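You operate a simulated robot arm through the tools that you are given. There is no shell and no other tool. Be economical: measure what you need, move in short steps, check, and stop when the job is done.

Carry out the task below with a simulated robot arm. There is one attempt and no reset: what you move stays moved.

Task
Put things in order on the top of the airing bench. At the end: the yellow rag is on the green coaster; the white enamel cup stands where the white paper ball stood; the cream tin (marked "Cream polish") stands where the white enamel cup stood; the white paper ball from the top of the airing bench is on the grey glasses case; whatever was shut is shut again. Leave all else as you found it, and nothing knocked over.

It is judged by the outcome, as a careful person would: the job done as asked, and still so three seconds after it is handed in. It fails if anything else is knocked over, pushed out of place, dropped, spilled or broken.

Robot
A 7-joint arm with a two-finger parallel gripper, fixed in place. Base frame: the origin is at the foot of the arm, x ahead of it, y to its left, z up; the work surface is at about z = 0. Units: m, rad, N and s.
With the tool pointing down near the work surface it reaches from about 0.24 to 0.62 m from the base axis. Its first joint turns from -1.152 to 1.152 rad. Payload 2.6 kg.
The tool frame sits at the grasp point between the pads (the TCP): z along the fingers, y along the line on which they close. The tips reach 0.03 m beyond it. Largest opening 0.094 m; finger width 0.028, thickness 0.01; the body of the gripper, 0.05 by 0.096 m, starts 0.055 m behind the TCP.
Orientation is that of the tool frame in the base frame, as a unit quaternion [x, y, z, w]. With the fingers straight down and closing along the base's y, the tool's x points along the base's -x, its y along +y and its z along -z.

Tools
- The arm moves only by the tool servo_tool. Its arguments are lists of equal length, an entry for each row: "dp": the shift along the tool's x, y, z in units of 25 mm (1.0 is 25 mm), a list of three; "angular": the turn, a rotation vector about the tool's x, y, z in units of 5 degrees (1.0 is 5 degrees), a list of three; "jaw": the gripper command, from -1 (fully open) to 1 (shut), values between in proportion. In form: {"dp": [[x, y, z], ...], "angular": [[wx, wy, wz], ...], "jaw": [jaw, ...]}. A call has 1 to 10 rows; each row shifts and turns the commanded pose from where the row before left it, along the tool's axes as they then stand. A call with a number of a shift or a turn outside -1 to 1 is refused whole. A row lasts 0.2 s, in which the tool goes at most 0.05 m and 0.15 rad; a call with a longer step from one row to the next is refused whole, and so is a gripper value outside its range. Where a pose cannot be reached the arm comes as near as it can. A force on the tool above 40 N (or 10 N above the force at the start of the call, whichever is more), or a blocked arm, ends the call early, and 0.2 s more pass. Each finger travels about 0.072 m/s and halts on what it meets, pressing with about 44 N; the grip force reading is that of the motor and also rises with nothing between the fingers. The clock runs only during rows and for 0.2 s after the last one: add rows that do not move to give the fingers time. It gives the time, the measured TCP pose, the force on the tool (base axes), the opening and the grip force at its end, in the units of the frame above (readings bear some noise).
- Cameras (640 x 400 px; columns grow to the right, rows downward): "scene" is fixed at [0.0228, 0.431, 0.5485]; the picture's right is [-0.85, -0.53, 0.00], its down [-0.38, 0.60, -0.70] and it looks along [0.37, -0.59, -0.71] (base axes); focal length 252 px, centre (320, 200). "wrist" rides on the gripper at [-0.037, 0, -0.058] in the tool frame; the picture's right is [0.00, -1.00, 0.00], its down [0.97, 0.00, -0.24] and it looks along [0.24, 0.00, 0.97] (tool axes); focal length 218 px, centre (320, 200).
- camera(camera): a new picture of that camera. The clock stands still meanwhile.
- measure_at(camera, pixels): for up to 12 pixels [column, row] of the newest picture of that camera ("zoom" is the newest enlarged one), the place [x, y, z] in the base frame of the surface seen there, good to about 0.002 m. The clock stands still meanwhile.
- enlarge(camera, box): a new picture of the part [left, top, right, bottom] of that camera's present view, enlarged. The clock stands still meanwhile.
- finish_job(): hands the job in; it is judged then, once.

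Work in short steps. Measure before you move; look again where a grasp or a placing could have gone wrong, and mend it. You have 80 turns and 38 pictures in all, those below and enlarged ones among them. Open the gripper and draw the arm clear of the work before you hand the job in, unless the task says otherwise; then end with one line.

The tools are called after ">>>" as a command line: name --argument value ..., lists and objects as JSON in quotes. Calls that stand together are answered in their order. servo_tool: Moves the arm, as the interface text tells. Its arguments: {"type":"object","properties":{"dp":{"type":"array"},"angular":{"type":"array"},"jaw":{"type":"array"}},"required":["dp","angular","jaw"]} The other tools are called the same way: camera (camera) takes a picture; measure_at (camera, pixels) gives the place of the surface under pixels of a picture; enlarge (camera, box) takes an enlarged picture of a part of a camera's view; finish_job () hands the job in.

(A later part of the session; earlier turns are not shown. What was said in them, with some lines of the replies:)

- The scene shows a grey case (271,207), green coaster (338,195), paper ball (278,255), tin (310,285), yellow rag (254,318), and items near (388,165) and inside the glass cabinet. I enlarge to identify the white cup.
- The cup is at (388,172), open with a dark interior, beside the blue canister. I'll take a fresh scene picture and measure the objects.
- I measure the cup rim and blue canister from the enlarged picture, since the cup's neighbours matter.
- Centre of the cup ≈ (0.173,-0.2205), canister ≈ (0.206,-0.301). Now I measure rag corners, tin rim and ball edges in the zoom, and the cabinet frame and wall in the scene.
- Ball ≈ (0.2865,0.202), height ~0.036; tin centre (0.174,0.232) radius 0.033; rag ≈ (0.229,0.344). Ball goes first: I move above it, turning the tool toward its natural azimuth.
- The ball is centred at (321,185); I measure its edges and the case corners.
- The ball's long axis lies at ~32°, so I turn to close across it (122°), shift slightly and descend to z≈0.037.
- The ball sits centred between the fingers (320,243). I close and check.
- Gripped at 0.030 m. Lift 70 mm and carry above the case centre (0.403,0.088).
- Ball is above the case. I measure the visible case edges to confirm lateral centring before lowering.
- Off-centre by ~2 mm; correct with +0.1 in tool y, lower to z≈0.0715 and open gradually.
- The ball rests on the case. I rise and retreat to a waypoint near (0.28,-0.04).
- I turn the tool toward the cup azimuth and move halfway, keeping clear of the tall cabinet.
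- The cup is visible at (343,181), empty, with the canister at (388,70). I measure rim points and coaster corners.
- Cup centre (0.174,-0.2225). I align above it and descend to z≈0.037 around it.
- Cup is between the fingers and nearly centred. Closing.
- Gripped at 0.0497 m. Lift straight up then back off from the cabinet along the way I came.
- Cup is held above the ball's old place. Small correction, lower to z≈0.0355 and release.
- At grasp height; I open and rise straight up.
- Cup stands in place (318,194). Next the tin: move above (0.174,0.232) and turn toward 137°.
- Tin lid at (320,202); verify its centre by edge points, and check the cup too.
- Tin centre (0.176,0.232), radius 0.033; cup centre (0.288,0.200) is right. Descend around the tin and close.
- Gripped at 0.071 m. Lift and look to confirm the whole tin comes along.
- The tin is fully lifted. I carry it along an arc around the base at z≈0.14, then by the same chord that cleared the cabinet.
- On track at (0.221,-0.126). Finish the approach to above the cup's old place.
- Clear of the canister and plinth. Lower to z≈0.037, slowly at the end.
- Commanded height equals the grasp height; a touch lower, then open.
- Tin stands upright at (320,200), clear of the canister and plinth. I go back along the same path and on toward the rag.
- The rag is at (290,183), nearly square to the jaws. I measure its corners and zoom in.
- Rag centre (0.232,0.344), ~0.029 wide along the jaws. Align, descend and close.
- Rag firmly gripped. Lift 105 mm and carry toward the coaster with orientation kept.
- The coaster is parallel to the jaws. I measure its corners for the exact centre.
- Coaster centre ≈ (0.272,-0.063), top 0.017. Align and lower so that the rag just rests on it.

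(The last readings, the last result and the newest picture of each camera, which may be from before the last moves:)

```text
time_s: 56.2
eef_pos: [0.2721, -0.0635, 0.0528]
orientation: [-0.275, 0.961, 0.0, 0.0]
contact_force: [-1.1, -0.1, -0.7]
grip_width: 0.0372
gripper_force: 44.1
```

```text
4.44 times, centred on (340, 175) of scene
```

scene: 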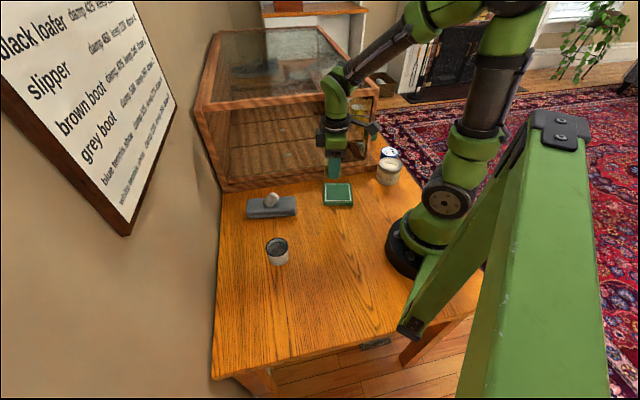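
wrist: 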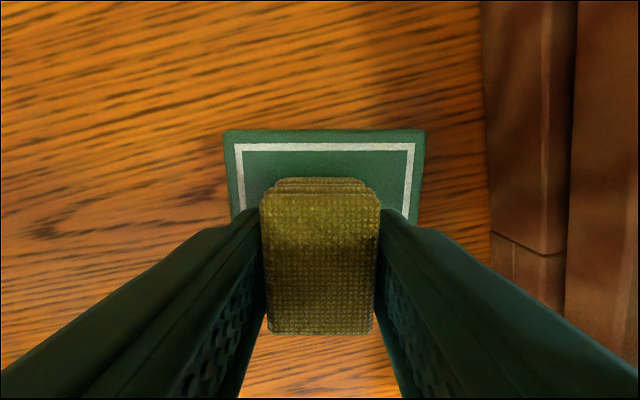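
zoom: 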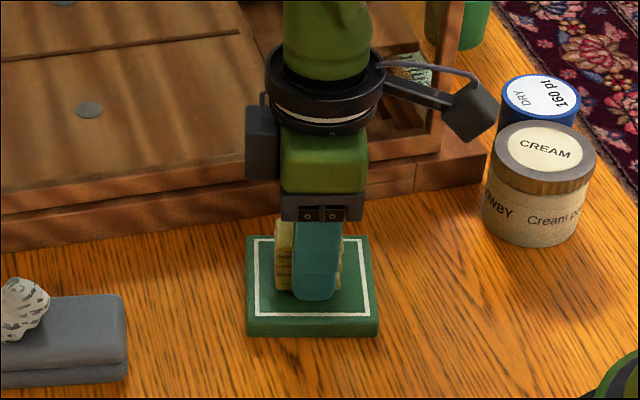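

The rag is centred over the coaster, fingers just above it. I open part-way and rise straight up.

>>> servo_tool --dp '[[0, 0, 0], [0, 0, 0], [0, 0, 0], [0, 0, 0], [0, 0, -0.6], [0, 0, -1], [0, 0, -1], [0, 0, -1], [0, 0, -1], [0, 0, -1]]' --angular '[[0, 0, 0], [0, 0, 0], [0, 0, 0], [0, 0, 0], [0, 0, 0], [0, 0, 0], [0, 0, 0], [0, 0, 0], [0, 0, 0], [0, 0, 0]]' --jaw '[0.2, 0, -0.3, -0.4, -0.4, -0.4, -0.4, -0.4, -0.4, -0.4]'

>>> servo_tool --dp '[[0.3, 0.9, -0.8], [0.3, 0.9, -0.8], [0, 0.9, -0.8], [0, 0.9, -0.5], [0, 0.9, 0]]' --angular '[[0, 0, 0], [0, 0, 0], [0, 0, 0], [0, 0, 0], [0, 0, 0]]' --jaw '[-1, -1, -1, -1, -1]'

>>> camera --camera "scene"

>>> camera --camera "wrist"

```text
time_s: 58.4
eef_pos: [0.273, -0.0648, 0.1946]
orientation: [-0.275, 0.961, 0.0, -0.001]
contact_force: [-0.4, -0.5, -0.3]
grip_width: 0.0658
gripper_force: 0.0
```

```text
time_s: 59.6
eef_pos: [0.1987, 0.0213, 0.2656]
orientation: [-0.275, 0.961, 0.0, 0.0]
contact_force: [0.4, 0.8, -0.3]
grip_width: 0.0941
gripper_force: 0.0
```

```text
9 pictures are left
```

scene: 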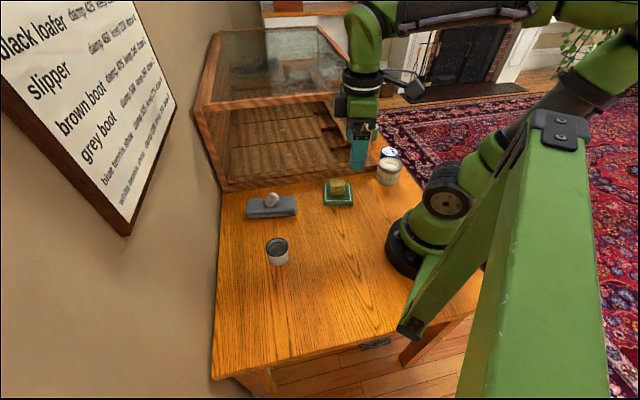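

```text
8 pictures are left
```

wrist: 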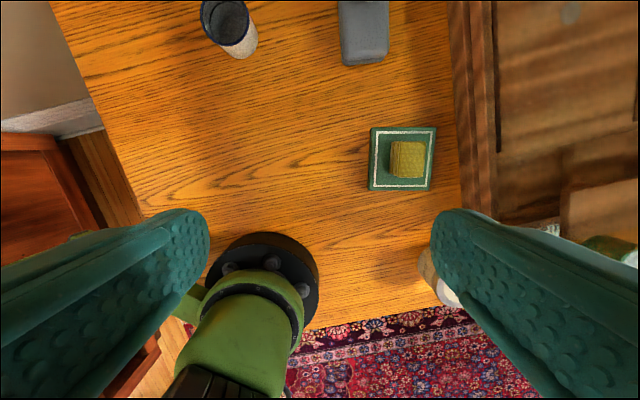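

Everything appears in place: rag on coaster (338,190), ball on case (271,200), cup (278,250), tin (388,172). One enlarged check before handing in.

>>> enlarge --camera "scene" --box '[235, 130, 415, 275]'

```text
2.76 times, centred on (325, 202) of scene
```

zoom: 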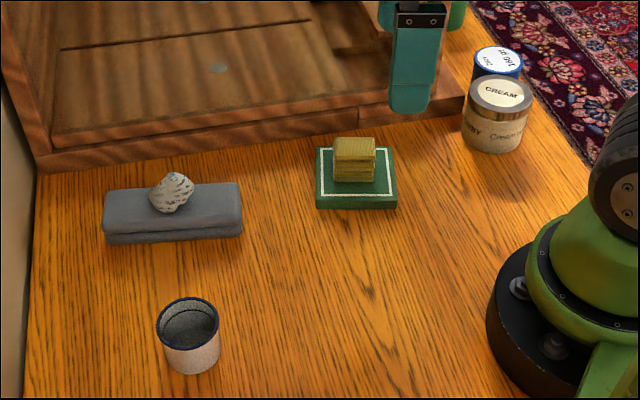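

All four placements are confirmed, nothing else has moved, and the arm is clear with the gripper open. Handing in.

>>> finish_job

```text
The job is handed in.
```

The job is handed in: the yellow rag is on the green coaster, the enamel cup stands where the paper ball stood, the cream tin stands where the cup stood, and the paper ball is on the grey glasses case; nothing was opened or knocked over.
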